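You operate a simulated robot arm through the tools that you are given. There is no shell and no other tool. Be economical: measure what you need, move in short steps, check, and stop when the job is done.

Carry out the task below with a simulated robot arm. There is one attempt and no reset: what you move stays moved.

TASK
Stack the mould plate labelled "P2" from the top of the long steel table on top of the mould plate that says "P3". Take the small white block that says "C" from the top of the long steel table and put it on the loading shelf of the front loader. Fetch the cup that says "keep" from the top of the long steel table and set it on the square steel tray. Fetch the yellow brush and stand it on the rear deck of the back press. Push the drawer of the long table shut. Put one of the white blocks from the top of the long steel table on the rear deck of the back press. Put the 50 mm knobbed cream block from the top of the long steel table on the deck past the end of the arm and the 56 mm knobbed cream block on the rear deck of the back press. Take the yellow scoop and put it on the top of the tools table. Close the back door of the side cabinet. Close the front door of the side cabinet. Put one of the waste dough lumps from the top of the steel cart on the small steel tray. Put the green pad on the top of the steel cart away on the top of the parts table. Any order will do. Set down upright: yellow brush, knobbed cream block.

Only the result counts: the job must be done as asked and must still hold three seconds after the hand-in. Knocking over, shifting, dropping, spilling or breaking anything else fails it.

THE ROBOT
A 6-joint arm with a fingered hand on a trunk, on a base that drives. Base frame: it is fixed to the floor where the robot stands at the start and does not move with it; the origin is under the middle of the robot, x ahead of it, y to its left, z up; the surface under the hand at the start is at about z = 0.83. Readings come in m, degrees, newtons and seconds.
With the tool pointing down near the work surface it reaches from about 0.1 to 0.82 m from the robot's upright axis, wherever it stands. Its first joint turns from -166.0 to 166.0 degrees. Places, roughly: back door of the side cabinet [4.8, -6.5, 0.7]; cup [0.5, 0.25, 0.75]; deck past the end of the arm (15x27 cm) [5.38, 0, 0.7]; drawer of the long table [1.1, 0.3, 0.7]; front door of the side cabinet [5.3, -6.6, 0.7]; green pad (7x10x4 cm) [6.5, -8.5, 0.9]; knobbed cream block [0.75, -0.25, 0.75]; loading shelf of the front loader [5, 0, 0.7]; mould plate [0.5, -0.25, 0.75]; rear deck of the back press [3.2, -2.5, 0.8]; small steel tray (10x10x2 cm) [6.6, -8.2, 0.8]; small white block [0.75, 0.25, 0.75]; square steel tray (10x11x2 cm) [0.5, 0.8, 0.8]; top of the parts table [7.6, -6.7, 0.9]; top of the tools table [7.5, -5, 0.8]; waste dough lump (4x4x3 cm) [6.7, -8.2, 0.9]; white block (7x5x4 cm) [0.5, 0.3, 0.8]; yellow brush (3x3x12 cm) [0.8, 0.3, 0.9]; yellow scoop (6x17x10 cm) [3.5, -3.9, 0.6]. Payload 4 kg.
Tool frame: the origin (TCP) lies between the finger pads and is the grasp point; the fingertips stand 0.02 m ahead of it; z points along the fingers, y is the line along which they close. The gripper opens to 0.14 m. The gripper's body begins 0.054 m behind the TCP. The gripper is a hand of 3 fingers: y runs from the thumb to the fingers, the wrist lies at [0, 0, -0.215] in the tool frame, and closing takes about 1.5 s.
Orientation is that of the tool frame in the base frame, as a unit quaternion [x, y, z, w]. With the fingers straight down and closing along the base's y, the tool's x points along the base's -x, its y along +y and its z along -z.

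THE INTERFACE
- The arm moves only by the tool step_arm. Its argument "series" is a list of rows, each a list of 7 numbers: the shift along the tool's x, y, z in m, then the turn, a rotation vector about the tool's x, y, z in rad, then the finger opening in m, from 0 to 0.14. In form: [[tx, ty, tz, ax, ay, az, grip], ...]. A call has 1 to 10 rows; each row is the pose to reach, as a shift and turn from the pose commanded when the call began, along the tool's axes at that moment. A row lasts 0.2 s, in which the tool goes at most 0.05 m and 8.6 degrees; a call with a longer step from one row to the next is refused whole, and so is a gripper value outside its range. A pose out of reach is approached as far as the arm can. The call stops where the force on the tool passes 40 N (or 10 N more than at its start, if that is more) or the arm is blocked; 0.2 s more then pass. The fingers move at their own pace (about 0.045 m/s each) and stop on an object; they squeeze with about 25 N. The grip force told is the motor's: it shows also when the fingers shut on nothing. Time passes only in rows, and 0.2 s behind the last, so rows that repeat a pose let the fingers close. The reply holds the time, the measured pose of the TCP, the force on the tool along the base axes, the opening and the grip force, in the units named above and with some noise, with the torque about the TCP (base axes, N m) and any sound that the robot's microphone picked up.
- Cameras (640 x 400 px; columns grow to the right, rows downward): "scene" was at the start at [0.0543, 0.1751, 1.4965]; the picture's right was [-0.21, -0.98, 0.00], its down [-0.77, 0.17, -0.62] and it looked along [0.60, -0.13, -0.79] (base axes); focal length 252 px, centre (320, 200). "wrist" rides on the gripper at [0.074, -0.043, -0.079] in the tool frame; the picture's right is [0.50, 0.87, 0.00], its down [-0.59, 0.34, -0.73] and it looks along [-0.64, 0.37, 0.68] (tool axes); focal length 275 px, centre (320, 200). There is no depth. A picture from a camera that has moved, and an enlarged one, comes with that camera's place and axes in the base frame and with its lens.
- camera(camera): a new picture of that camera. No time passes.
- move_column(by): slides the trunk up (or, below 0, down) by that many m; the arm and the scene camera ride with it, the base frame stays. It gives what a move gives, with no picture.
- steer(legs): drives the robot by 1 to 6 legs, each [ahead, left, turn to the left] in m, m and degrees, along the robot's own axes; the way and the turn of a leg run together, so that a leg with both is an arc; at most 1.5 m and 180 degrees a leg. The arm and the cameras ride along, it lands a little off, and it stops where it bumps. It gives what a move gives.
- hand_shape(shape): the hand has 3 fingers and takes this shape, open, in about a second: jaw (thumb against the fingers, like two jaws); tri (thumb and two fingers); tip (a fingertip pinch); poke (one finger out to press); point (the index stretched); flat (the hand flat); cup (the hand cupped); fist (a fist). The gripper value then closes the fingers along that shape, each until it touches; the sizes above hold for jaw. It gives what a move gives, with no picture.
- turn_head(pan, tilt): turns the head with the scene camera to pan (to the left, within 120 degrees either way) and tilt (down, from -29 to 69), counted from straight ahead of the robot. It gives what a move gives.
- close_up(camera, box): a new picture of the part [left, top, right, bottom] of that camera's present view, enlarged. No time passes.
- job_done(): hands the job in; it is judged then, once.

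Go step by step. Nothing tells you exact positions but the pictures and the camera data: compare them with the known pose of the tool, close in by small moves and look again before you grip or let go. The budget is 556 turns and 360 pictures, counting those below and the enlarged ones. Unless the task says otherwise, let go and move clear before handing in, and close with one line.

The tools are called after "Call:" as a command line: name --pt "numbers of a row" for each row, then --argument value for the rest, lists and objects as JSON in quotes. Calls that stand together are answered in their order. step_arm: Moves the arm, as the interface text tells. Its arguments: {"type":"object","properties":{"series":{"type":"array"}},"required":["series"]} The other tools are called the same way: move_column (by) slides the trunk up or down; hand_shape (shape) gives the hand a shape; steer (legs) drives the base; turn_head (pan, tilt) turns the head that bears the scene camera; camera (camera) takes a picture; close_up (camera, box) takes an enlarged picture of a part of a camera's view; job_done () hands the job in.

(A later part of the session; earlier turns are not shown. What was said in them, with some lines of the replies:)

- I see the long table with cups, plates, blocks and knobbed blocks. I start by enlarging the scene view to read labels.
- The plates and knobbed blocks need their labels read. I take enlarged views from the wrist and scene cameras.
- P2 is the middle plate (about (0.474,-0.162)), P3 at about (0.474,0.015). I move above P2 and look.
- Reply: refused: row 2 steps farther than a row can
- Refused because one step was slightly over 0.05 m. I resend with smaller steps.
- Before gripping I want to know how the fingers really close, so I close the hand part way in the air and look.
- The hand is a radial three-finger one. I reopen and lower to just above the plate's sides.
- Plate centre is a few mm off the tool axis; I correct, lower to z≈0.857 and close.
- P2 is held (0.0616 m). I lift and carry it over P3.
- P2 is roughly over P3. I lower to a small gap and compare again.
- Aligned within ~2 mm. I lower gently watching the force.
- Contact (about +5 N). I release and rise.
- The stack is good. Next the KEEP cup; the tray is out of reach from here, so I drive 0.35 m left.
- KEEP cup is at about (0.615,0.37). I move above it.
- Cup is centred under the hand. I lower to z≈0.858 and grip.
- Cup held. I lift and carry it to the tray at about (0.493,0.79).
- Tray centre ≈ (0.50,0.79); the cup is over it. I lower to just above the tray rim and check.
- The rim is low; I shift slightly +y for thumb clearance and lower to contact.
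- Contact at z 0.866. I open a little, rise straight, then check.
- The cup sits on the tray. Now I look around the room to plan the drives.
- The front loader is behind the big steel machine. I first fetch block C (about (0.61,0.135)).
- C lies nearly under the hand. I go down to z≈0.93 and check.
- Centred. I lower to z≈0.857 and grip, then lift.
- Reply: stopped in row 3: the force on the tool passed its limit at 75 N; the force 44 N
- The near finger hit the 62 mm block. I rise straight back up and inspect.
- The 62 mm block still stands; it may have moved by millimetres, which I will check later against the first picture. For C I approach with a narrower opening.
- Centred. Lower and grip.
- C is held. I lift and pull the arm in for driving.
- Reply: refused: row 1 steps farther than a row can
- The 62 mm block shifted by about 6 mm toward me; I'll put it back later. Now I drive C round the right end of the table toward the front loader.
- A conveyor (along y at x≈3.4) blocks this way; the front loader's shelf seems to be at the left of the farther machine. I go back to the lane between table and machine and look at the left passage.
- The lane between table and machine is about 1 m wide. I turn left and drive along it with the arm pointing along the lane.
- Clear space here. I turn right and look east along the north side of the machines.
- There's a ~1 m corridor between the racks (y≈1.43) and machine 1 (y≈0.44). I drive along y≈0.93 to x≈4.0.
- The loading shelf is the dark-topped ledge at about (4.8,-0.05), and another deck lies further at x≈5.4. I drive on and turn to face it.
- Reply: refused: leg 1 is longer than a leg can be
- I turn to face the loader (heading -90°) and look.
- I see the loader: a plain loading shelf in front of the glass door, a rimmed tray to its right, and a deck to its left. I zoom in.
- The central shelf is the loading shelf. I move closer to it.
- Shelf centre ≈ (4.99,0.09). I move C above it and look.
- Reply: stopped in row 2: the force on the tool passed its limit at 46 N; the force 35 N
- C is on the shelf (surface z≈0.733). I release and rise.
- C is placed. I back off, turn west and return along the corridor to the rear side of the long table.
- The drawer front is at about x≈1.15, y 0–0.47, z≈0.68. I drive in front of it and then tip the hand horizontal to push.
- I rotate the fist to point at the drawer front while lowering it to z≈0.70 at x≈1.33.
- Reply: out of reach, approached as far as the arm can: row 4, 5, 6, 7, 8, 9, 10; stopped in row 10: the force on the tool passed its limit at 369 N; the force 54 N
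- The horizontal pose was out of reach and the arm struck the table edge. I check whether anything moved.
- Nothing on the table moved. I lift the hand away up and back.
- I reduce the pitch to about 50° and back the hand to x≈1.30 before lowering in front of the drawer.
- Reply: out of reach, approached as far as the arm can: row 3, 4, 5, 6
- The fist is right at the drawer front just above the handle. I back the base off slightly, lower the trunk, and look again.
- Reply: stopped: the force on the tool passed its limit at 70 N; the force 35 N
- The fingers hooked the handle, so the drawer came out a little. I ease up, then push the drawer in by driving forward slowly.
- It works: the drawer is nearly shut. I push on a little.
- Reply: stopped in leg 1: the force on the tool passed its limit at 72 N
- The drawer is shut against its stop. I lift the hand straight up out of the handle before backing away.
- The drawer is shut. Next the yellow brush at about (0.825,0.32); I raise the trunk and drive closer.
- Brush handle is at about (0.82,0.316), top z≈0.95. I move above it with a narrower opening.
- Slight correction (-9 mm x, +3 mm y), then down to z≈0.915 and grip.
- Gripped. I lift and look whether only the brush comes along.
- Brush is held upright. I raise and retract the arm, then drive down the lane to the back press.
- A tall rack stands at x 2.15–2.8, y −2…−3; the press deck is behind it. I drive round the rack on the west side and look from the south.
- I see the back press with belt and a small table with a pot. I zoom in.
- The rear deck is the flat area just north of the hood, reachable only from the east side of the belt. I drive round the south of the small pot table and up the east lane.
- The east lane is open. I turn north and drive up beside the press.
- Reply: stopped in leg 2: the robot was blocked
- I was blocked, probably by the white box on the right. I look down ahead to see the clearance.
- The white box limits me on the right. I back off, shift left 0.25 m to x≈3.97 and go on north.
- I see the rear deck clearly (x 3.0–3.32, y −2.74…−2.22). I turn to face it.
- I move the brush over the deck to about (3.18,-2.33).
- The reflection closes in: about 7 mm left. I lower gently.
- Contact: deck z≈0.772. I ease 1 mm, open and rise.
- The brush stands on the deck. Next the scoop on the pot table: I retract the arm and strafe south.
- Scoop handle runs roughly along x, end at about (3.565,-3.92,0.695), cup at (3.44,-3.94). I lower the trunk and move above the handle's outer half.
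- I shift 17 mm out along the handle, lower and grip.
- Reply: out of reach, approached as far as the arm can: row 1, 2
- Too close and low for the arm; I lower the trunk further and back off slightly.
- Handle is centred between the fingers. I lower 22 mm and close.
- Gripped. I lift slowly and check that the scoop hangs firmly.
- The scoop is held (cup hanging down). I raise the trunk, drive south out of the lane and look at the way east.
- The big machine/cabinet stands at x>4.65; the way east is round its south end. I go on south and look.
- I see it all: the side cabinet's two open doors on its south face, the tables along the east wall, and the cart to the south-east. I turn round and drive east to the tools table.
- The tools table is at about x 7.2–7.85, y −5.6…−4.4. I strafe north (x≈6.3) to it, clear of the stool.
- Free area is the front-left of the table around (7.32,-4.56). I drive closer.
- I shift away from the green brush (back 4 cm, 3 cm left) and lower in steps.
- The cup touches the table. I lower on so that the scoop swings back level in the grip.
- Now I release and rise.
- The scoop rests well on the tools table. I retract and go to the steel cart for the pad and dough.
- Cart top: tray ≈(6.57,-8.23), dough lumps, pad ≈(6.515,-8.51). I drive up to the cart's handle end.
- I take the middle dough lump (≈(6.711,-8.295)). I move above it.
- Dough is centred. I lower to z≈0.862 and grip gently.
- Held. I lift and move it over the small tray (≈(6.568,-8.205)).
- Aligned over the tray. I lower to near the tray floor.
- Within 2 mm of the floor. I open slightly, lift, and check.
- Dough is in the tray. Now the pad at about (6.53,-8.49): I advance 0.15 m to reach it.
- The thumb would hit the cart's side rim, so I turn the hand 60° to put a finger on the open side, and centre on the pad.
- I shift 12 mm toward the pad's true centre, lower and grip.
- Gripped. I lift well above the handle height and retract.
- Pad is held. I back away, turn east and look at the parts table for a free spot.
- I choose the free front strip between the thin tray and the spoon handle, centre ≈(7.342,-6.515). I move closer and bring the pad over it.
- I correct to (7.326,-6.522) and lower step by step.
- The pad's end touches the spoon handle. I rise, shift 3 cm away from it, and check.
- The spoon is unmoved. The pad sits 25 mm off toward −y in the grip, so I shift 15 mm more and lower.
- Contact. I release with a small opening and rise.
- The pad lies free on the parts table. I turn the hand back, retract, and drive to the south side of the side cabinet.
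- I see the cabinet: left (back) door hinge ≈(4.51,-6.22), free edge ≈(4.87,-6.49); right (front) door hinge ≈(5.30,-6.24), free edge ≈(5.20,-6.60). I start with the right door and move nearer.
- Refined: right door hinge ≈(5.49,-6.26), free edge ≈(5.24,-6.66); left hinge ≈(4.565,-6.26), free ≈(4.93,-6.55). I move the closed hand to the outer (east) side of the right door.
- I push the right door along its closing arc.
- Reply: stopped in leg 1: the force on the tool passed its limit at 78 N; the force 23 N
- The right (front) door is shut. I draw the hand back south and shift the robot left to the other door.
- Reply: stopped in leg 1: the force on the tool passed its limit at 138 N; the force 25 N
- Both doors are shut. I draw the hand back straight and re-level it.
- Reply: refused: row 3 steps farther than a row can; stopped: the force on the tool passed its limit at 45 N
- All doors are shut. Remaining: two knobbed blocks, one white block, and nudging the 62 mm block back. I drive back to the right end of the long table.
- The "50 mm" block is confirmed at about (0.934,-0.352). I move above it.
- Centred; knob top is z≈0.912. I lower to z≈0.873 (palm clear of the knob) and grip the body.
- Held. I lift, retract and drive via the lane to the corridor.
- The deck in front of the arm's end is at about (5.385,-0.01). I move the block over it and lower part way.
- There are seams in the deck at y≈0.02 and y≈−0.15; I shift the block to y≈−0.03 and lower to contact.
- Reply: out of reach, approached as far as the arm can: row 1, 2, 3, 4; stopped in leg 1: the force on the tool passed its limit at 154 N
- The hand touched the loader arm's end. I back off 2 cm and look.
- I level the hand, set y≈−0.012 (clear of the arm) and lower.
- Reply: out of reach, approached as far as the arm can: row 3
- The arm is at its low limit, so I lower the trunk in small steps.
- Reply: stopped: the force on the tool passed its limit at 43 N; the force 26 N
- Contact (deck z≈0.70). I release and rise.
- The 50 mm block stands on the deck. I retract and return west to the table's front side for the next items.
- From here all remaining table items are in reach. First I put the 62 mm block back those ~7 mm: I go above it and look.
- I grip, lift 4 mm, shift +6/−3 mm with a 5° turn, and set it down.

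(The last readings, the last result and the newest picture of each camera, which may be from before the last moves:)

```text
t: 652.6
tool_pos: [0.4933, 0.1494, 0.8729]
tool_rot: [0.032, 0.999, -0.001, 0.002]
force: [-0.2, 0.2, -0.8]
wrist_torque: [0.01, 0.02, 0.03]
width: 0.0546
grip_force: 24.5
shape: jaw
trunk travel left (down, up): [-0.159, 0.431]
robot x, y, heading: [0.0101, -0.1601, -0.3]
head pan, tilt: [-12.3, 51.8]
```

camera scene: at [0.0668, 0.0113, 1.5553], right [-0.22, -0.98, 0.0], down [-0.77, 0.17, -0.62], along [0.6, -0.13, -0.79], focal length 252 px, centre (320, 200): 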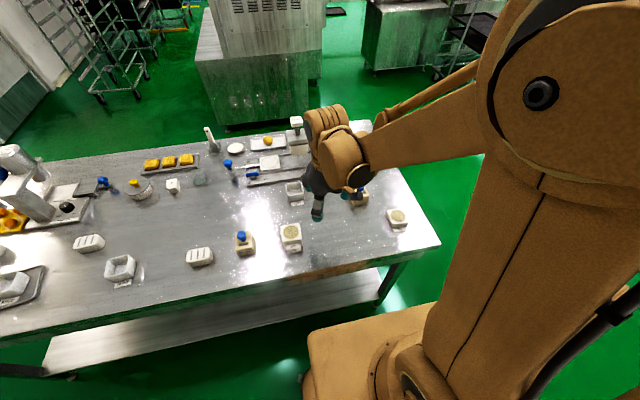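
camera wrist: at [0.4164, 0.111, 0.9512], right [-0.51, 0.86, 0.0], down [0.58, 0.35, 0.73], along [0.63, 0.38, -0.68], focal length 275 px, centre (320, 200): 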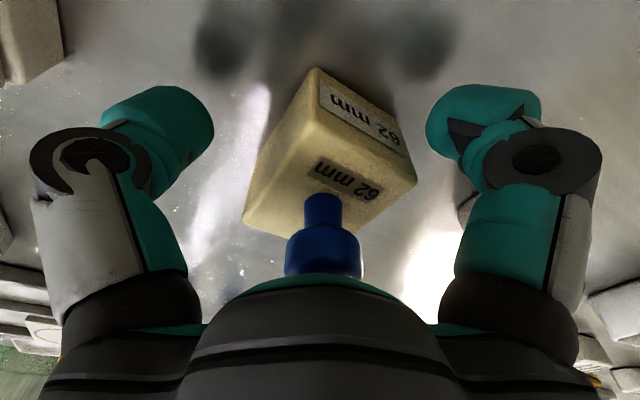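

Call:
step_arm --pt "0 0 0.001 0 0 0 0" --pt "0 0 0.002 0 0 0 0" --pt "0 0 0.002 0 0 0 0.06" --pt "0 0 0.002 0 0 0 0.09" --pt "0 0 0.002 0 0 0 0.09" --pt "0 0 -0.03 0 0 0 0.09" --pt "0 0 -0.07 0 0 0 0.09" --pt "0 0 -0.11 0 0 -0.08 0.09" --pt "0 0 -0.15 0 0 -0.08 0.09"

Call:
steer --legs '[[-0.01, 0.162, 0.2]]'

Call:
move_column --by -0.059

Call:
close_up --camera "scene" --box '[270, 180, 370, 240]'

```text
t: 654.6
tool_pos: [0.4936, 0.1505, 1.0239]
tool_rot: [-0.008, 1.0, 0.0, 0.001]
force: [-0.7, 0.3, 1.1]
wrist_torque: [-0.01, -0.02, -0.01]
width: 0.0895
grip_force: 0.0
shape: jaw
trunk travel left (down, up): [-0.159, 0.431]
robot x, y, heading: [0.0115, -0.1636, -0.3]
head pan, tilt: [-12.3, 51.8]
```

```text
t: 656.1
tool_pos: [0.4818, 0.3212, 1.0237]
tool_rot: [-0.012, 1.0, -0.002, 0.001]
force: [-0.9, 0.2, -0.1]
wrist_torque: [-0.01, -0.03, 0.03]
width: 0.0894
grip_force: 0.1
shape: jaw
trunk travel left (down, up): [-0.159, 0.431]
robot x, y, heading: [0.0039, 0.0051, -0.0]
head pan, tilt: [-12.3, 51.8]
```

```text
t: 657.0
tool_pos: [0.4819, 0.3205, 0.9641]
tool_rot: [-0.011, 1.0, 0.0, 0.001]
force: [0.1, -0.1, -1.1]
wrist_torque: [0.02, 0.01, 0.0]
width: 0.0896
grip_force: 0.0
shape: jaw
trunk travel left (down, up): [-0.1, 0.49]
robot x, y, heading: [0.0006, 0.003, 0.1]
head pan, tilt: [-12.3, 51.8]
```

```text
6.40 times, centred on (320, 210) of scene
camera zoom: at [0.0558, 0.1784, 1.4963], right [-0.21, -0.98, 0.0], down [-0.77, 0.17, -0.62], along [0.6, -0.13, -0.79], focal length 1614 px, centre (320, 136)
```

zoom: 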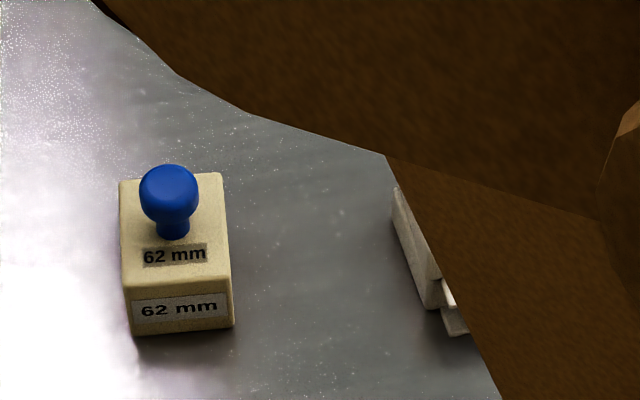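

The 62 mm block is back within about 2 mm of its original place. Next the white slotted block; I look with the wrist camera.

Call:
camera --camera "wrist"

```text
132 pictures are left
camera wrist: at [0.4099, 0.2765, 1.0438], right [-0.52, 0.85, 0.0], down [0.58, 0.35, 0.73], along [0.63, 0.38, -0.68], focal length 275 px, centre (320, 200)
```

wrist: 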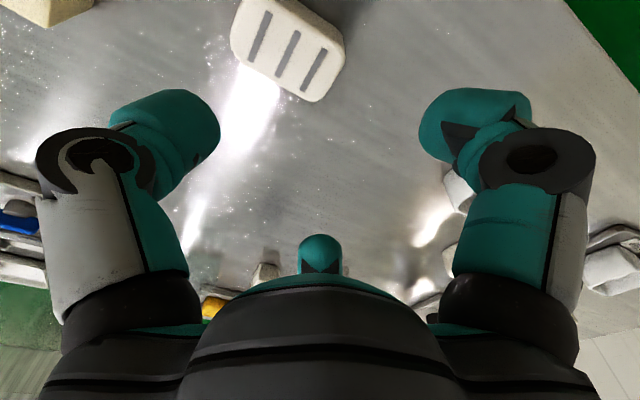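

Call:
step_arm --pt "0.012 -0.02 0 0 0 0.145 0.1" --pt "0.024 -0.0375 0 0 0 0.29 0.1" --pt "0.024 -0.0375 0.04 0 0 0.29 0.1" --pt "0.024 -0.0375 0.06 0 0 0.29 0.1"

Call:
camera --camera "wrist"

Call:
close_up --camera "scene" --box '[200, 150, 360, 270]'

```text
t: 658.0
tool_pos: [0.4602, 0.2823, 0.9059]
tool_rot: [0.134, 0.991, -0.001, 0.0]
force: [-0.3, 0.5, -0.5]
wrist_torque: [0.01, 0.01, 0.0]
width: 0.0993
grip_force: 0.1
shape: jaw
trunk travel left (down, up): [-0.1, 0.49]
robot x, y, heading: [0.0001, -0.0018, 0.2]
head pan, tilt: [-12.3, 51.8]
```

```text
131 pictures are left
camera wrist: at [0.3789, 0.2594, 0.9848], right [-0.25, 0.97, 0.0], down [0.66, 0.17, 0.73], along [0.71, 0.18, -0.68], focal length 275 px, centre (320, 200)
```

wrist: 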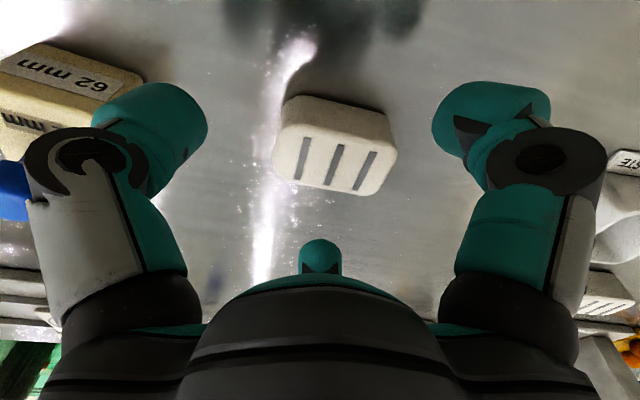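

```text
3.33 times, centred on (280, 210) of scene
camera zoom: at [0.0563, 0.1786, 1.4962], right [-0.21, -0.98, 0.0], down [-0.77, 0.17, -0.62], along [0.6, -0.13, -0.79], focal length 840 px, centre (453, 167)
```

zoom: 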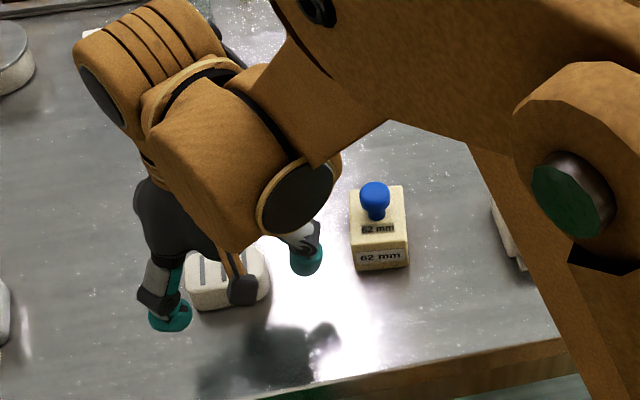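

Call:
step_arm --pt "0.004 0.007 0.0 0 0 0 0.1" --pt "0.004 0.007 0.025 0 0 0 0.1" --pt "0.004 0.007 0.046 0 0 0 0.1" --pt "0.004 0.007 0.046 0 0 0 0.05" --pt "0.004 0.007 0.046 0 0 0 0.0" --pt "0.004 0.007 0.046 0 0 0 0.0" --pt "0.004 0.007 0.046 0 0 0 0.0" --pt "0.004 0.007 0.046 0 0 0 0.0"

Call:
camera --camera "wrist"

```text
t: 659.9
tool_pos: [0.4579, 0.2895, 0.8611]
tool_rot: [0.134, 0.991, -0.001, 0.0]
force: [-0.4, 0.2, -0.3]
wrist_torque: [-0.01, -0.02, -0.02]
width: 0.0476
grip_force: 25.0
shape: jaw
trunk travel left (down, up): [-0.1, 0.49]
robot x, y, heading: [0.0036, 0.0088, 0.1]
head pan, tilt: [-12.3, 51.8]
```

```text
129 pictures are left
camera wrist: at [0.3758, 0.268, 0.9402], right [-0.25, 0.97, 0.0], down [0.66, 0.17, 0.73], along [0.71, 0.18, -0.68], focal length 275 px, centre (320, 200)
```

wrist: 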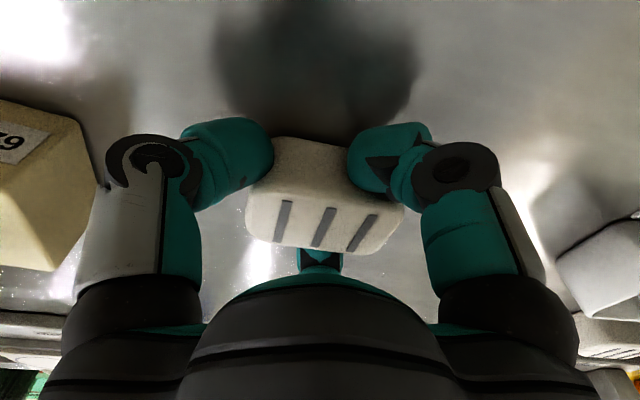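

Held. I lift, retract and drive to the back press by the southern route.

Call:
step_arm --pt "0 0 -0.04 0 0 0 0" --pt "0 0 -0.085 0 0 0 0" --pt "0 0 -0.13 0 0 0 0" --pt "0 0 -0.175 0 0 0 0" --pt "0 -0.03 -0.19 0 0 -0.145 0" --pt "0 -0.075 -0.2 0 0 -0.29 0" --pt "0 -0.12 -0.2 0 0 -0.29 0" --pt "0 -0.165 -0.2 0 0 -0.29 0" --pt "0 -0.21 -0.2 0 0 -0.29 0"

Call:
steer --legs '[[0, -1.3, 0], [1.4, 0, 0], [0.2, 0, 0], [0, 0, -90]]'

Call:
camera --camera "wrist"

```text
t: 661.9
tool_pos: [0.4008, 0.0837, 1.0581]
tool_rot: [-0.011, 1.0, -0.001, 0.001]
force: [-0.2, -0.1, -1.1]
wrist_torque: [0.02, 0.02, -0.03]
width: 0.0476
grip_force: 25.1
shape: jaw
trunk travel left (down, up): [-0.1, 0.49]
robot x, y, heading: [0.002, 0.0058, -0.1]
head pan, tilt: [-12.3, 51.8]
```

```text
t: 679.9
tool_pos: [1.7009, -1.6849, 1.0584]
tool_rot: [0.691, 0.723, -0.002, 0.0]
force: [-0.3, -0.4, -1.5]
wrist_torque: [0.02, 0.03, 0.0]
width: 0.0472
grip_force: 24.9
shape: jaw
trunk travel left (down, up): [-0.1, 0.49]
robot x, y, heading: [1.6088, -1.2856, -88.8]
head pan, tilt: [-12.3, 51.8]
```

```text
128 pictures are left
camera wrist: at [1.656, -1.6135, 1.1374], right [0.84, 0.54, 0.0], down [0.37, -0.57, 0.73], along [0.39, -0.62, -0.68], focal length 275 px, centre (320, 200)
```

wrist: 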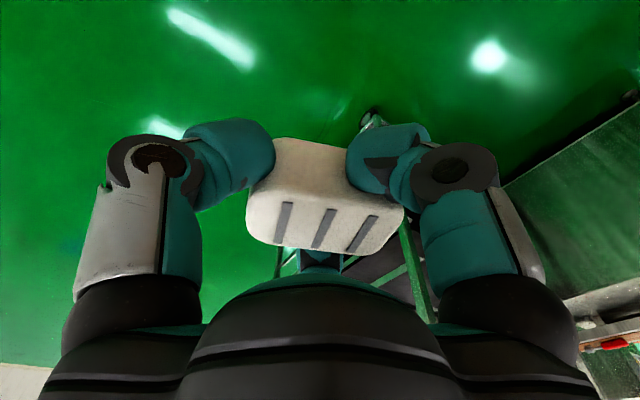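

Call:
steer --legs '[[1.3, -0.05, -1.2], [1.2, 0, 0], [1.05, 0, 0], [0, 0, 90], [1.2, 0, 0], [0.8, 0, 0]]'

```text
t: 710.3
tool_pos: [4.0336, -4.8343, 1.0592]
tool_rot: [0.017, 1.0, -0.001, 0.001]
force: [0.2, 0.3, -0.6]
wrist_torque: [0.02, -0.01, -0.04]
width: 0.0476
grip_force: 24.8
shape: jaw
trunk travel left (down, up): [-0.1, 0.49]
robot x, y, heading: [3.6291, -4.8942, -3.4]
head pan, tilt: [-12.3, 51.8]
```

Call:
steer --legs '[[0.35, 0.03, 0], [0, 0, 93.4]]'

```text
t: 716.5
tool_pos: [3.9151, -4.4817, 1.058]
tool_rot: [-0.707, 0.707, -0.001, 0.002]
force: [-0.3, 0.9, -1.6]
wrist_torque: [0.0, 0.01, -0.04]
width: 0.0471
grip_force: 25.1
shape: jaw
trunk travel left (down, up): [-0.1, 0.49]
robot x, y, heading: [3.9868, -4.8796, 89.0]
head pan, tilt: [-12.3, 51.8]
```

Call:
steer --legs '[[1.2, 0.0, 1.0], [1.15, 0, 0]]'

```text
t: 728.1
tool_pos: [3.9164, -2.1245, 1.0581]
tool_rot: [0.716, -0.698, 0.0, -0.001]
force: [-1.2, 0.0, -0.9]
wrist_torque: [-0.06, -0.01, 0.02]
width: 0.0473
grip_force: 25.2
shape: jaw
trunk travel left (down, up): [-0.1, 0.49]
robot x, y, heading: [3.9984, -2.5232, 90.4]
head pan, tilt: [-12.3, 51.8]
```

Call:
steer --legs '[[0, 0, 89.6], [0.1, 0, 0]]'

Call:
turn_head --pan 5 --tilt 50

Call:
camera --camera "scene"

```text
t: 733.0
tool_pos: [3.4972, -2.5989, 1.059]
tool_rot: [1.0, 0.002, -0.001, 0.0]
force: [0.7, 0.7, -0.6]
wrist_torque: [0.0, -0.03, -0.03]
width: 0.0468
grip_force: 25.5
shape: jaw
trunk travel left (down, up): [-0.1, 0.49]
robot x, y, heading: [3.9025, -2.5235, 179.4]
head pan, tilt: [-12.3, 51.8]
```

```text
t: 733.9
tool_pos: [3.4981, -2.5975, 1.0583]
tool_rot: [1.0, 0.002, -0.001, 0.0]
force: [-0.4, -0.3, -1.3]
wrist_torque: [0.02, 0.01, 0.07]
width: 0.0465
grip_force: 25.2
shape: jaw
trunk travel left (down, up): [-0.1, 0.49]
robot x, y, heading: [3.9005, -2.5232, 179.6]
head pan, tilt: [5.0, 50.0]
```

```text
127 pictures are left
camera scene: at [3.8399, -2.7181, 1.4986], right [-0.07, 1.0, 0.0], down [0.76, 0.06, -0.64], along [-0.64, -0.05, -0.77], focal length 252 px, centre (320, 200)
```

scene: 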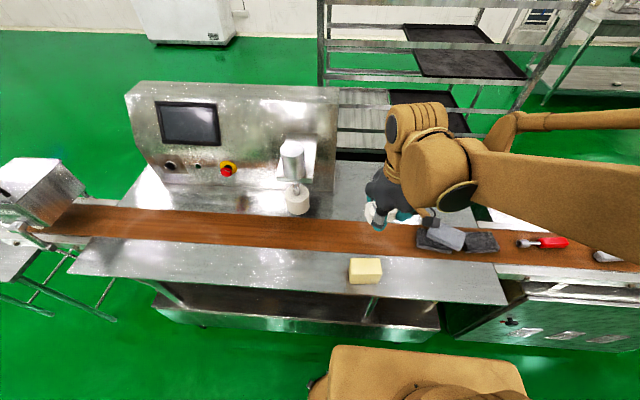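

I carry the white block over the deck to about (3.17,-2.485), clear of the brush.

Call:
step_arm --pt "-0.041 -0.014 0 0 0 0 0" --pt "-0.082 -0.028 0 0 0 0 0" --pt "-0.123 -0.042 0 0 0 0 0" --pt "-0.164 -0.056 0 0 0 0 0" --pt "-0.205 -0.07 0 0 0 0 0" --pt "-0.246 -0.084 0 0 0 0 0" --pt "-0.287 -0.098 0 0 0 0 0" --pt "-0.328 -0.1125 0 0 0 0 0"

Call:
camera --camera "scene"

Call:
camera --camera "wrist"

```text
t: 735.6
tool_pos: [3.1666, -2.4879, 1.058]
tool_rot: [1.0, 0.003, 0.0, -0.001]
force: [-0.4, -0.1, -0.9]
wrist_torque: [-0.02, -0.03, -0.03]
width: 0.0464
grip_force: 25.5
shape: jaw
trunk travel left (down, up): [-0.1, 0.49]
robot x, y, heading: [3.9015, -2.5259, 179.2]
head pan, tilt: [5.0, 50.0]
```

```text
126 pictures are left
camera scene: at [3.8385, -2.7178, 1.4986], right [-0.07, 1.0, 0.0], down [0.76, 0.06, -0.64], along [-0.64, -0.05, -0.77], focal length 252 px, centre (320, 200)
```

scene: 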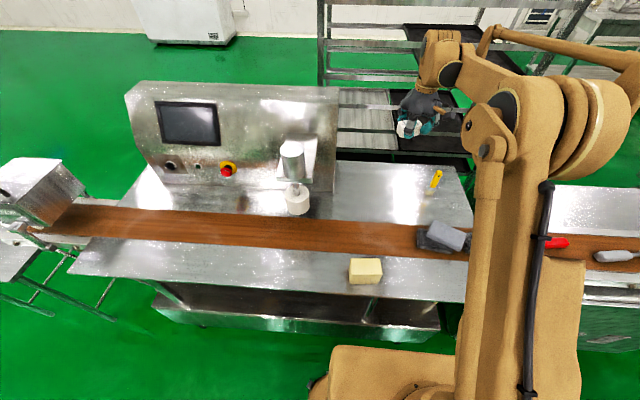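

```text
125 pictures are left
camera wrist: at [3.2419, -2.444, 1.1371], right [0.5, -0.86, 0.0], down [-0.59, -0.34, 0.73], along [-0.63, -0.37, -0.68], focal length 275 px, centre (320, 200)
```

wrist: 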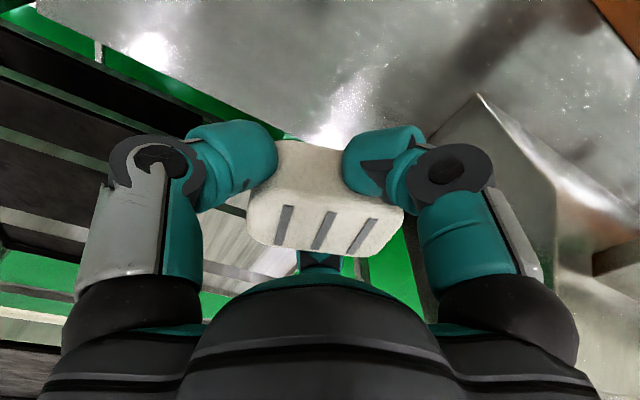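

Call:
step_arm --pt "0 0 0.045 0 0 0 0" --pt "0 0 0.09 0 0 0 0" --pt "0 0 0.135 0 0 0 0" --pt "0 0 0.18 0 0 0 0" --pt "0 0 0.22 0 0 0 0" --pt "0 0 0.238 0 0 0 0"

Call:
close_up --camera "scene" --box '[350, 120, 470, 240]'

Call:
camera --camera "wrist"

```text
t: 737.0
tool_pos: [3.1691, -2.4879, 0.8209]
tool_rot: [1.0, 0.003, -0.001, -0.001]
force: [0.7, 0.1, -0.9]
wrist_torque: [-0.04, 0.0, -0.01]
width: 0.0464
grip_force: 25.9
shape: jaw
trunk travel left (down, up): [-0.1, 0.49]
robot x, y, heading: [3.8967, -2.5258, 179.2]
head pan, tilt: [5.0, 50.0]
```

```text
3.33 times, centred on (410, 180) of scene
camera zoom: at [3.8393, -2.718, 1.4986], right [-0.07, 1.0, 0.0], down [0.76, 0.06, -0.64], along [-0.64, -0.05, -0.77], focal length 840 px, centre (20, 267)
```

zoom: 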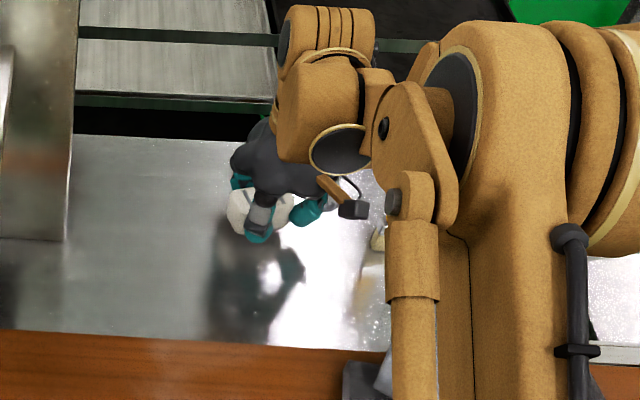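

```text
123 pictures are left
camera wrist: at [3.244, -2.4439, 0.8994], right [0.51, -0.86, 0.0], down [-0.58, -0.34, 0.73], along [-0.63, -0.37, -0.68], focal length 275 px, centre (320, 200)
```

wrist: 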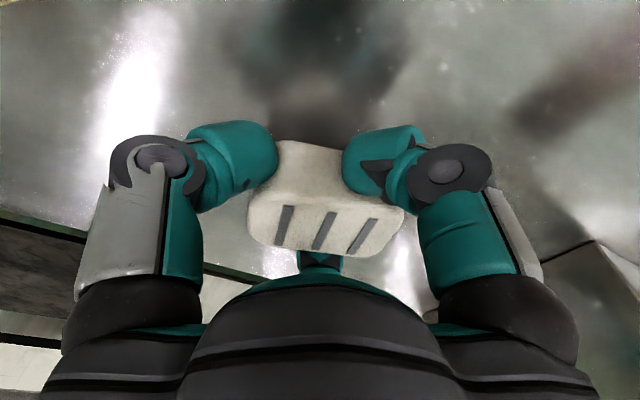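

Call:
step_arm --pt "0 0 0.006 0 0 0 0" --pt "0 0 0.011 0 0 0 0" --pt "0 0 0.015 0 0 0 0"

Call:
step_arm --pt "0 0 0.002 0 0 0 0" --pt "0 0 0.003 0 0 0 0" --pt "0 0 0.004 0 0 0 0"

```text
t: 737.9
tool_pos: [3.1705, -2.4858, 0.8074]
tool_rot: [1.0, 0.003, -0.002, -0.001]
force: [-1.0, 1.6, 6.1]
wrist_torque: [-0.23, 0.19, -0.06]
width: 0.0465
grip_force: 25.0
shape: jaw
trunk travel left (down, up): [-0.1, 0.49]
robot x, y, heading: [3.8962, -2.5264, 179.3]
head pan, tilt: [5.0, 50.0]
```

```text
t: 738.6
tool_pos: [3.1699, -2.4858, 0.8042]
tool_rot: [1.0, 0.003, -0.002, -0.001]
force: [-4.1, 2.9, 26.7]
wrist_torque: [-0.37, 0.59, -0.1]
width: 0.0479
grip_force: 25.0
shape: jaw
trunk travel left (down, up): [-0.1, 0.49]
robot x, y, heading: [3.8983, -2.5214, 179.3]
head pan, tilt: [5.0, 50.0]
```

On the deck. I release and rise straight up.

Call:
step_arm --pt "0 0 -0.002 0 0 0 0.06" --pt "0 0 -0.002 0 0 0 0.085" --pt "0 0 -0.002 0 0 0 0.085" --pt "0 0 -0.03 0 0 0 0.085" --pt "0 0 -0.07 0 0 0 0.085" --pt "0 0 -0.115 0 0 0 0.085" --pt "0 0 -0.16 0 0 0 0.085" --pt "0 0 -0.205 0 0 0 0.085" --pt "0 0 -0.25 0 0 0 0.085"

Call:
step_arm --pt "0.045 0.01 0 0 0 0 0.085" --pt "0.09 0.02 0 0 0 0 0.085" --pt "0.135 0.03 0 0 0 0 0.085" --pt "0.18 0.03 0 0 0 0 0.085" --pt "0.225 0.03 0 0 0 0 0.085" --pt "0.27 0.03 0 0 0 0 0.085" --pt "0.315 0.03 0 0 0 0 0.085"

Call:
close_up --camera "scene" --box '[270, 130, 480, 260]'

```text
t: 740.6
tool_pos: [3.1695, -2.4873, 1.0571]
tool_rot: [1.0, 0.003, -0.001, -0.001]
force: [-0.2, 0.0, 0.8]
wrist_torque: [-0.02, 0.01, 0.0]
width: 0.0846
grip_force: 0.0
shape: jaw
trunk travel left (down, up): [-0.1, 0.49]
robot x, y, heading: [3.8978, -2.5223, 179.2]
head pan, tilt: [5.0, 50.0]
```

```text
t: 742.2
tool_pos: [3.4836, -2.517, 1.0507]
tool_rot: [1.0, 0.003, 0.0, -0.001]
force: [0.1, 0.5, -0.3]
wrist_torque: [0.0, 0.04, -0.02]
width: 0.0844
grip_force: 0.1
shape: jaw
trunk travel left (down, up): [-0.1, 0.49]
robot x, y, heading: [3.8987, -2.5256, 179.3]
head pan, tilt: [5.0, 50.0]
```

```text
3.05 times, centred on (375, 195) of scene
camera zoom: at [3.8411, -2.7181, 1.4987], right [-0.07, 1.0, 0.0], down [0.76, 0.06, -0.64], along [-0.64, -0.05, -0.77], focal length 768 px, centre (152, 215)
```

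zoom: 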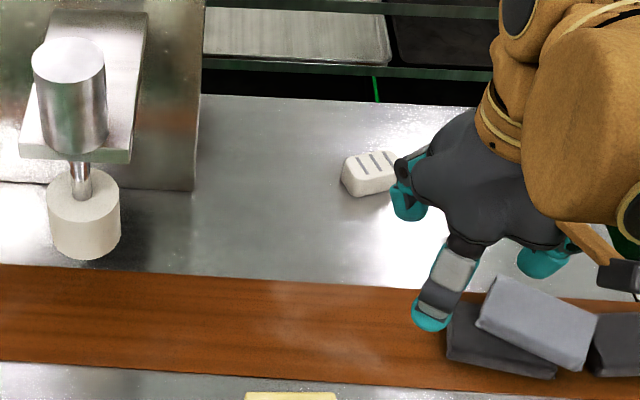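

White block is placed. Now the last item, the 56 mm block: I drive back to the right end of the table.

Call:
step_arm --pt "0.03 0 -0.035 0 0 0 0.085" --pt "0.06 0 -0.07 0 0 0 0.085"

Call:
steer --legs '[[-0.09, 0, 0.5], [0, 1.2, 0], [0, 1.15, 0]]'

```text
t: 742.9
tool_pos: [3.5444, -2.5148, 1.1228]
tool_rot: [1.0, 0.003, -0.001, 0.0]
force: [0.0, 0.4, -0.1]
wrist_torque: [0.0, 0.01, -0.03]
width: 0.0843
grip_force: 0.1
shape: jaw
trunk travel left (down, up): [-0.1, 0.49]
robot x, y, heading: [3.8966, -2.5228, 179.2]
head pan, tilt: [5.0, 50.0]
```

```text
t: 755.0
tool_pos: [3.5981, -4.8404, 1.1222]
tool_rot: [1.0, 0.0, 0.0, -0.001]
force: [0.0, 0.4, 0.1]
wrist_torque: [0.02, 0.0, -0.06]
width: 0.0845
grip_force: 0.1
shape: jaw
trunk travel left (down, up): [-0.1, 0.49]
robot x, y, heading: [3.9545, -4.8485, 178.9]
head pan, tilt: [5.0, 50.0]
```

Call:
steer --legs '[[1.2, 0, 1.0], [1.15, 0, 0], [0, 0, -90], [1.2, 0, 0], [1.2, 0, 0], [1.1, 0, 0]]'

```text
t: 787.1
tool_pos: [1.6833, -1.0217, 1.1215]
tool_rot: [0.707, -0.707, 0.001, 0.0]
force: [0.6, -0.5, 0.1]
wrist_torque: [-0.02, -0.01, -0.04]
width: 0.0846
grip_force: 0.0
shape: jaw
trunk travel left (down, up): [-0.1, 0.49]
robot x, y, heading: [1.6729, -1.3778, 88.9]
head pan, tilt: [5.0, 50.0]
```

Call:
steer --legs '[[0, 1.02, 1.0], [0.4, 0, 0]]'

Call:
turn_head --pan 5 --tilt 50

Call:
camera --camera "scene"

Call:
camera --camera "wrist"

```text
t: 794.5
tool_pos: [0.6267, -0.6292, 1.1221]
tool_rot: [0.723, -0.691, 0.0, -0.001]
force: [-0.2, 0.0, 0.0]
wrist_torque: [0.03, 0.01, -0.02]
width: 0.0846
grip_force: 0.1
shape: jaw
trunk travel left (down, up): [-0.1, 0.49]
robot x, y, heading: [0.632, -0.9861, 91.7]
head pan, tilt: [5.0, 50.0]
```

```text
t: 795.0
tool_pos: [0.6282, -0.6308, 1.122]
tool_rot: [0.723, -0.691, 0.0, -0.002]
force: [-0.5, 0.7, 0.7]
wrist_torque: [0.03, -0.01, 0.02]
width: 0.0847
grip_force: 0.0
shape: jaw
trunk travel left (down, up): [-0.1, 0.49]
robot x, y, heading: [0.6349, -0.9872, 91.3]
head pan, tilt: [5.0, 50.0]
```

```text
121 pictures are left
camera scene: at [0.4349, -0.9342, 1.4987], right [0.99, 0.11, 0.0], down [0.09, -0.76, -0.64], along [-0.07, 0.64, -0.77], focal length 252 px, centre (320, 200)
```

scene: 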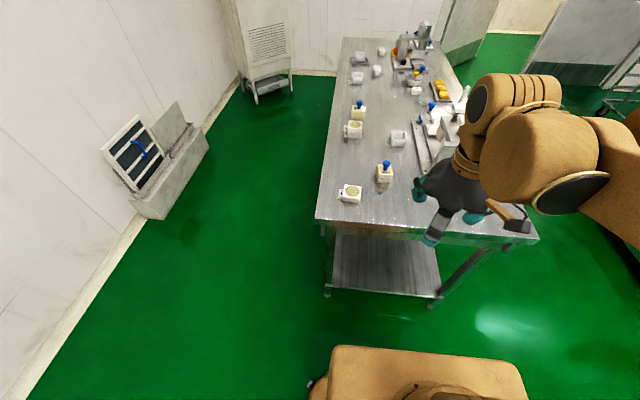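

```text
120 pictures are left
camera wrist: at [0.6745, -0.703, 1.2016], right [-0.84, -0.54, 0.0], down [-0.37, 0.57, 0.73], along [-0.39, 0.62, -0.68], focal length 275 px, centre (320, 200)
```

wrist: 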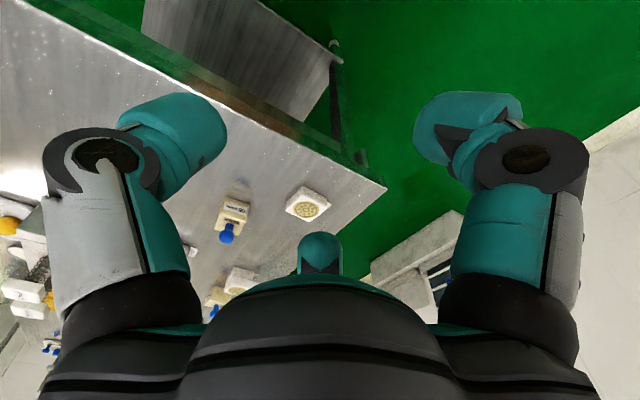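

The 56 mm block is at about (0.594,-0.252). I move above it.

Call:
step_arm --pt "-0.046 0.002 0 0 0 0 0.095" --pt "-0.092 0.004 0 0 0 0 0.095" --pt "-0.138 0.006 0 0 0 0 0.095" --pt "-0.184 0.008 0 0 0 0 0.095" --pt "-0.23 0.01 0 0 0 0 0.095" --pt "-0.276 0.012 0 0 0 0 0.095" --pt "-0.322 0.014 0.01 0 0 0 0.095" --pt "-0.363 0.016 0.035 0 0 0 0.095" --pt "-0.38 0.017 0.08 0 0 0 0.095" --pt "-0.38 0.017 0.125 0 0 0 0.095"

Call:
camera --camera "wrist"

Call:
close_up --camera "scene" --box '[320, 120, 440, 220]'

```text
t: 797.2
tool_pos: [0.5924, -0.2494, 0.9972]
tool_rot: [0.723, -0.691, 0.0, -0.001]
force: [-1.1, 0.0, 0.0]
wrist_torque: [0.01, 0.0, -0.03]
width: 0.0946
grip_force: 0.0
shape: jaw
trunk travel left (down, up): [-0.1, 0.49]
robot x, y, heading: [0.6345, -0.9848, 91.3]
head pan, tilt: [5.0, 50.0]
```

```text
119 pictures are left
camera wrist: at [0.6395, -0.3205, 1.0762], right [-0.84, -0.54, 0.0], down [-0.37, 0.57, 0.73], along [-0.39, 0.62, -0.68], focal length 275 px, centre (320, 200)
```

wrist: 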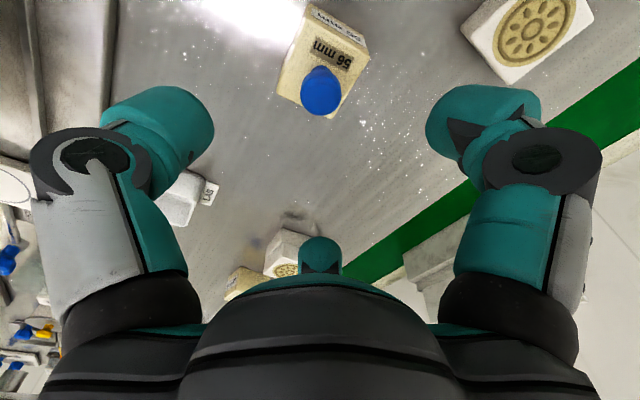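

```text
4.00 times, centred on (380, 170) of scene
camera zoom: at [0.4349, -0.9334, 1.4986], right [0.99, 0.11, 0.0], down [0.09, -0.76, -0.64], along [-0.07, 0.64, -0.77], focal length 1008 px, centre (80, 320)
```

zoom: 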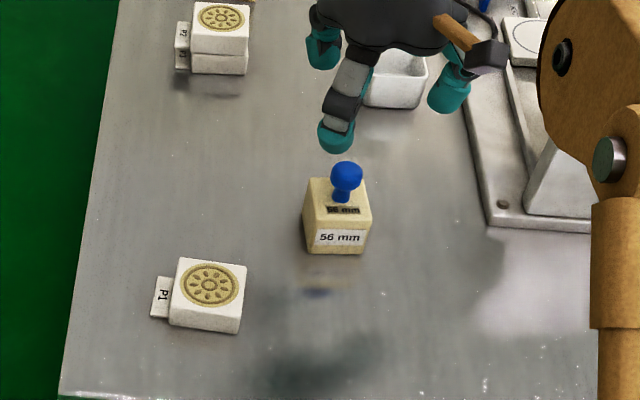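

Centred. I lower to z≈0.873 and grip.

Call:
step_arm --pt "0 0 0.045 0 0 0 0.095" --pt "0 0 0.09 0 0 0 0.095" --pt "0 0 0.124 0 0 0 0.095" --pt "0 0 0.124 0 0 0 0.05" --pt "0 0 0.124 0 0 0 0.0" --pt "0 0 0.124 0 0 0 0.0" --pt "0 0 0.124 0 0 0 0.0" --pt "0 0 0.124 0 0 0 0.0"

Call:
camera --camera "wrist"

```text
t: 799.0
tool_pos: [0.5914, -0.251, 0.8737]
tool_rot: [0.723, -0.691, -0.001, -0.001]
force: [-0.3, -0.8, -0.4]
wrist_torque: [-0.02, 0.01, 0.01]
width: 0.0526
grip_force: 25.6
shape: jaw
trunk travel left (down, up): [-0.1, 0.49]
robot x, y, heading: [0.6315, -0.986, 91.4]
head pan, tilt: [5.0, 50.0]
```

```text
117 pictures are left
camera wrist: at [0.6388, -0.3219, 0.9532], right [-0.84, -0.54, 0.0], down [-0.37, 0.57, 0.73], along [-0.39, 0.62, -0.68], focal length 275 px, centre (320, 200)
```

wrist: 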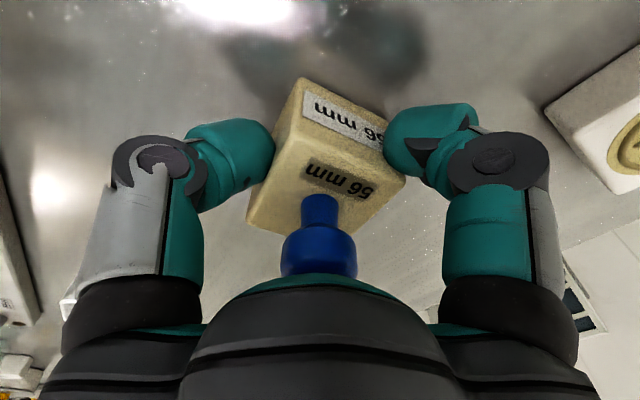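

Held. I lift, retract and drive the southern route again.

Call:
step_arm --pt "0 0 -0.045 0 0 0 0" --pt "0 0 -0.09 0 0 0 0" --pt "0 0 -0.135 0 0 0 0" --pt "0 0 -0.18 0 0 0 0" --pt "0.04 0 -0.19 0 0 0 0" --pt "0.085 0 -0.19 0 0 0 0" --pt "0.13 0 -0.19 0 0 0 0" --pt "0.175 0 -0.19 0 0 0 0" --pt "0.22 0 -0.19 0 0 0 0" --pt "0.265 0 -0.19 0 0 0 0"

Call:
steer --legs '[[-0.3, 0, -1.4], [0, -0.98, 0], [-1.2, 0, 0], [-1.2, 0, 0], [-1.15, 0, 0]]'

```text
t: 801.2
tool_pos: [0.6075, -0.5177, 1.065]
tool_rot: [0.723, -0.691, 0.0, -0.001]
force: [0.3, 0.2, -0.3]
wrist_torque: [0.01, -0.02, -0.03]
width: 0.0524
grip_force: 25.4
shape: jaw
trunk travel left (down, up): [-0.1, 0.49]
robot x, y, heading: [0.6329, -0.9874, 91.6]
head pan, tilt: [5.0, 50.0]
```

```text
t: 824.8
tool_pos: [1.6061, -4.385, 1.0645]
tool_rot: [0.71, -0.704, 0.0, -0.001]
force: [0.2, 0.6, -2.1]
wrist_torque: [0.02, 0.02, -0.04]
width: 0.0528
grip_force: 25.1
shape: jaw
trunk travel left (down, up): [-0.1, 0.49]
robot x, y, heading: [1.6155, -4.8547, 89.2]
head pan, tilt: [5.0, 50.0]
```

Call:
steer --legs '[[0, -1.2, 0.8], [0, -1.16, 0]]'

```text
t: 836.6
tool_pos: [4.0018, -4.3984, 1.0641]
tool_rot: [0.712, -0.702, 0.0, -0.001]
force: [-0.7, -0.2, -1.5]
wrist_torque: [-0.01, -0.01, 0.01]
width: 0.0524
grip_force: 24.1
shape: jaw
trunk travel left (down, up): [-0.1, 0.49]
robot x, y, heading: [4.0126, -4.8697, 89.4]
head pan, tilt: [5.0, 50.0]
```

Call:
steer --legs '[[1.2, 0.03, 0.6], [1.13, 0, 0], [0, 0, 90], [0.1, 0, 0]]'

Call:
turn_head --pan 5 --tilt 50

Call:
camera --camera "scene"

```text
t: 852.7
tool_pos: [3.4329, -2.5573, 1.0633]
tool_rot: [1.0, 0.022, 0.0, -0.001]
force: [0.4, -0.3, -0.9]
wrist_torque: [0.04, 0.01, 0.04]
width: 0.0523
grip_force: 24.9
shape: jaw
trunk travel left (down, up): [-0.1, 0.49]
robot x, y, heading: [3.9079, -2.5331, -178.5]
head pan, tilt: [5.0, 50.0]
```

```text
t: 853.3
tool_pos: [3.4344, -2.5577, 1.0653]
tool_rot: [1.0, 0.022, -0.002, -0.001]
force: [0.0, 0.5, 0.2]
wrist_torque: [0.01, -0.04, 0.01]
width: 0.0523
grip_force: 25.4
shape: jaw
trunk travel left (down, up): [-0.1, 0.49]
robot x, y, heading: [3.9045, -2.5297, -178.5]
head pan, tilt: [5.0, 50.0]
```

```text
116 pictures are left
camera scene: at [3.8541, -2.73, 1.4986], right [-0.11, 0.99, 0.0], down [0.76, 0.08, -0.64], along [-0.64, -0.07, -0.77], focal length 252 px, centre (320, 200)
```

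scene: 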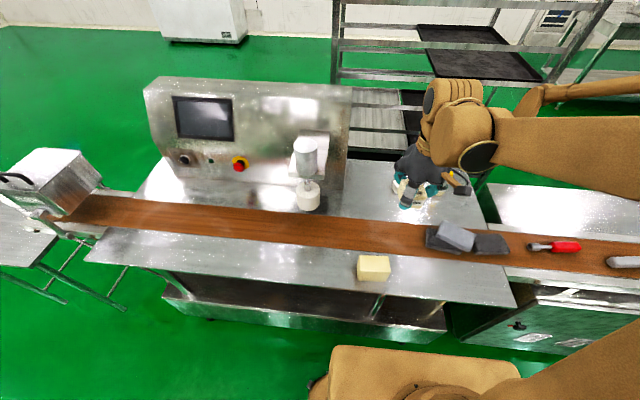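

I bring the 56 mm block over the deck at about (3.19,-2.61), clear of white block and hood.

Call:
step_arm --pt "-0.041 0.008 0 0 0 0 0" --pt "-0.082 0.016 0 0 0 0 0" --pt "-0.123 0.024 0 0 0 0 0" --pt "-0.164 0.032 0 0 0 0 0" --pt "-0.205 0.04 0 0 0 0 0" --pt "-0.245 0.046 0 0 0 0 0" --pt "-0.245 0.046 0.045 0 0 0 0" --pt "-0.245 0.046 0.09 0 0 0 0" --pt "-0.245 0.046 0.13 0 0 0 0"

Call:
camera --camera "wrist"

Call:
close_up --camera "scene" --box '[280, 110, 480, 250]'

```text
t: 855.3
tool_pos: [3.1917, -2.6161, 0.9316]
tool_rot: [1.0, 0.021, -0.001, -0.001]
force: [-0.4, 0.5, -1.9]
wrist_torque: [0.0, 0.0, -0.01]
width: 0.0521
grip_force: 25.2
shape: jaw
trunk travel left (down, up): [-0.1, 0.49]
robot x, y, heading: [3.9053, -2.5313, -178.6]
head pan, tilt: [5.0, 50.0]
```

```text
115 pictures are left
camera wrist: at [3.2658, -2.5703, 1.0111], right [0.54, -0.84, 0.0], down [-0.57, -0.37, 0.73], along [-0.62, -0.39, -0.68], focal length 275 px, centre (320, 200)
```

wrist: 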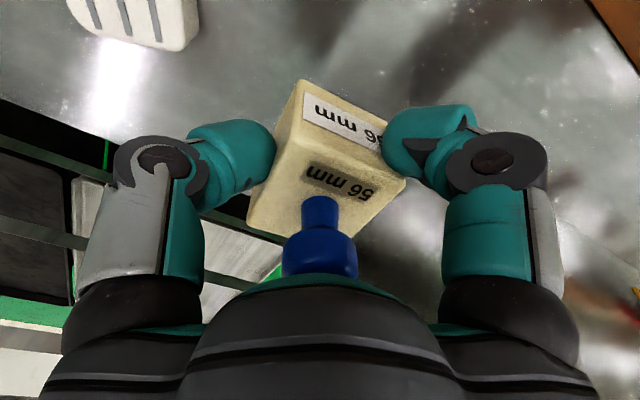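

```text
2.86 times, centred on (380, 180) of scene
camera zoom: at [3.8533, -2.7302, 1.4986], right [-0.11, 0.99, 0.0], down [0.76, 0.08, -0.64], along [-0.64, -0.07, -0.77], focal length 720 px, centre (149, 257)
```

zoom: 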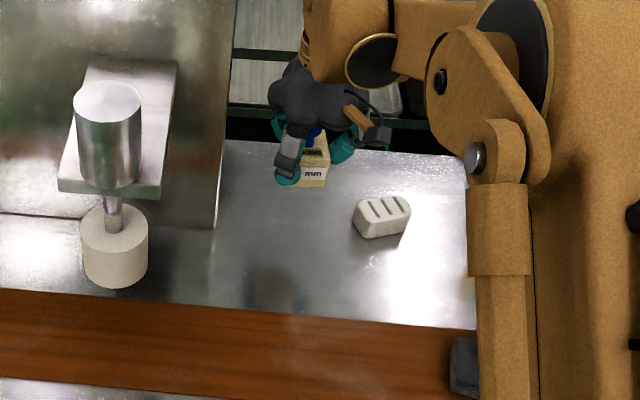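

Call:
step_arm --pt "0 0 0.04 0 0 0 0" --pt "0 0 0.08 0 0 0 0" --pt "0 0 0.1 0 0 0 0" --pt "0 0 0.106 0 0 0 0"

Call:
camera --camera "wrist"

Call:
close_up --camera "scene" --box '[340, 140, 440, 220]'

```text
t: 856.3
tool_pos: [3.1935, -2.615, 0.8269]
tool_rot: [1.0, 0.021, 0.0, -0.001]
force: [0.1, -0.1, -0.5]
wrist_torque: [0.02, 0.02, 0.0]
width: 0.0521
grip_force: 24.7
shape: jaw
trunk travel left (down, up): [-0.1, 0.49]
robot x, y, heading: [3.9068, -2.532, -178.6]
head pan, tilt: [5.0, 50.0]
```

```text
113 pictures are left
camera wrist: at [3.266, -2.5683, 0.906], right [0.54, -0.84, 0.0], down [-0.57, -0.37, 0.73], along [-0.62, -0.39, -0.68], focal length 275 px, centre (320, 200)
```

wrist: 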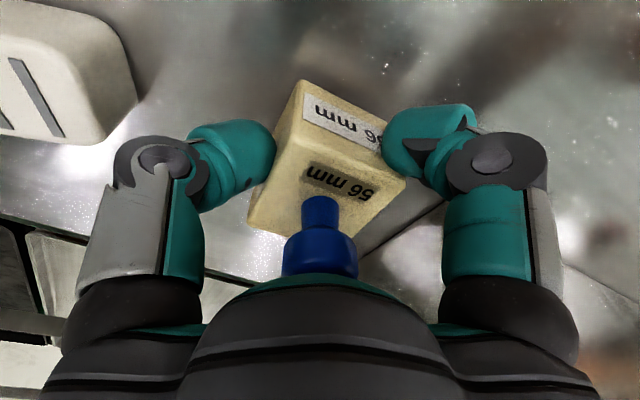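

```text
5.00 times, centred on (390, 180) of scene
camera zoom: at [3.8537, -2.7301, 1.4986], right [-0.11, 0.99, 0.0], down [0.76, 0.08, -0.64], along [-0.64, -0.07, -0.77], focal length 1261 px, centre (-30, 300)
```

zoom: 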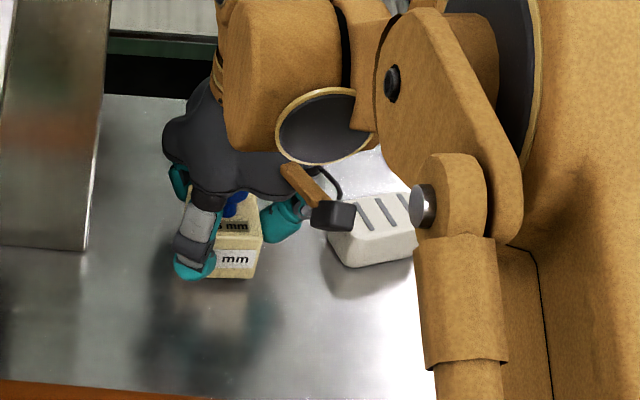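

Call:
step_arm --pt "0 0 0.004 0 0 0 0" --pt "0 0 0.008 0 0 0 0" --pt "0 0 0.011 0 0 0 0"

Call:
step_arm --pt "0 0 0.0015 0 0 0 0" --pt "0 0 0.003 0 0 0 0"

```text
t: 857.1
tool_pos: [3.1923, -2.6134, 0.8187]
tool_rot: [1.0, 0.021, -0.002, -0.001]
force: [-4.9, -0.3, 21.3]
wrist_torque: [-0.1, 0.1, 0.03]
width: 0.053
grip_force: 24.8
shape: jaw
trunk travel left (down, up): [-0.1, 0.49]
robot x, y, heading: [3.9068, -2.5358, -178.9]
head pan, tilt: [5.0, 50.0]
```

```text
t: 857.8
tool_pos: [3.193, -2.611, 0.8171]
tool_rot: [1.0, 0.022, -0.003, -0.002]
force: [-1.5, 0.8, 26.6]
wrist_torque: [-0.07, 0.08, 0.14]
width: 0.0546
grip_force: 25.6
shape: jaw
trunk travel left (down, up): [-0.1, 0.49]
robot x, y, heading: [3.9084, -2.5319, -178.9]
head pan, tilt: [5.0, 50.0]
stopped in row 2: the force on the tool passed its limit at 40 N (the readings are from after the stop); the commanded pose is now the measured one
```

Firm contact. I release and rise.

Call:
step_arm --pt "0 0 -0.002 0 0 0 0.065" --pt "0 0 -0.002 0 0 0 0.08" --pt "0 0 -0.002 0 0 0 0.08" --pt "0 0 -0.03 0 0 0 0.08" --pt "0 0 -0.07 0 0 0 0.08" --pt "0 0 -0.115 0 0 0 0.08" --pt "0 0 -0.16 0 0 0 0.08" --pt "0 0 -0.205 0 0 0 0.08" --pt "0 0 -0.25 0 0 0 0.08"

Call:
step_arm --pt "0.045 0 0 0 0 0 0.08" --pt "0.09 0 0 0 0 0 0.08" --pt "0.135 0.02 0 0 0 0 0.08" --pt "0.18 0.06 0 0 0 0 0.08" --pt "0.225 0.08 0 0 0 0 0.08" --pt "0.27 0.1 0 0 0 0 0.08" --pt "0.315 0.12 0 0 0 0 0.08"

Call:
close_up --camera "scene" --box '[280, 120, 490, 260]'

```text
t: 859.8
tool_pos: [3.195, -2.6121, 1.0669]
tool_rot: [1.0, 0.021, -0.001, -0.002]
force: [-0.1, -1.2, 0.9]
wrist_torque: [-0.01, 0.01, -0.03]
width: 0.0795
grip_force: 0.1
shape: jaw
trunk travel left (down, up): [-0.1, 0.49]
robot x, y, heading: [3.9049, -2.532, -178.7]
head pan, tilt: [5.0, 50.0]
```

```text
refused: row 4 steps farther than a row can; nothing moved
```

```text
2.86 times, centred on (385, 190) of scene
camera zoom: at [3.8542, -2.73, 1.4987], right [-0.11, 0.99, 0.0], down [0.76, 0.08, -0.64], along [-0.64, -0.07, -0.77], focal length 720 px, centre (134, 229)
```

zoom: 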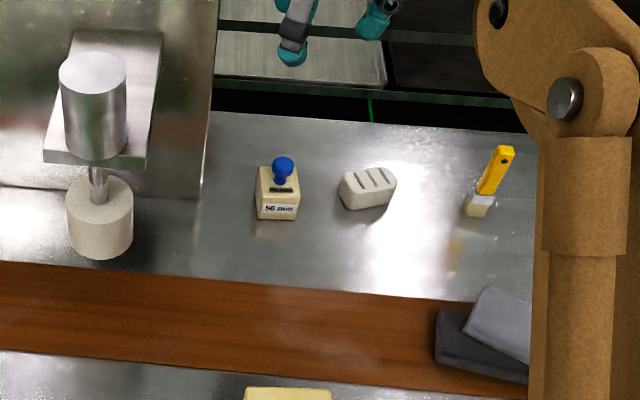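

All three items stand on the rear deck. I move the hand clear and then hand in.

Call:
step_arm --pt "0.045 0 0 0 0 0 0.08" --pt "0.09 0 0 0 0 0 0.08" --pt "0.135 0 0 0 0 0 0.08" --pt "0.18 0 0 0 0 0 0.08" --pt "0.225 0 0 0 0 0 0.08" --pt "0.27 0 0 0 0 0 0.08"

Call:
job_done

```text
t: 861.2
tool_pos: [3.4678, -2.6017, 1.0653]
tool_rot: [1.0, 0.022, -0.003, -0.002]
force: [0.0, 1.2, -0.3]
wrist_torque: [-0.01, 0.01, 0.01]
width: 0.0793
grip_force: 0.1
shape: jaw
trunk travel left (down, up): [-0.1, 0.49]
robot x, y, heading: [3.9073, -2.5328, -178.6]
head pan, tilt: [5.0, 50.0]
```

```text
The job is handed in.
```

I finished every item on the list and handed the job in; along the way I knocked the 62 mm block about 7 mm out of place and set it back to within about 2 mm, and bumped the white box, the table edge and the loader arm, none of which seemed to move.
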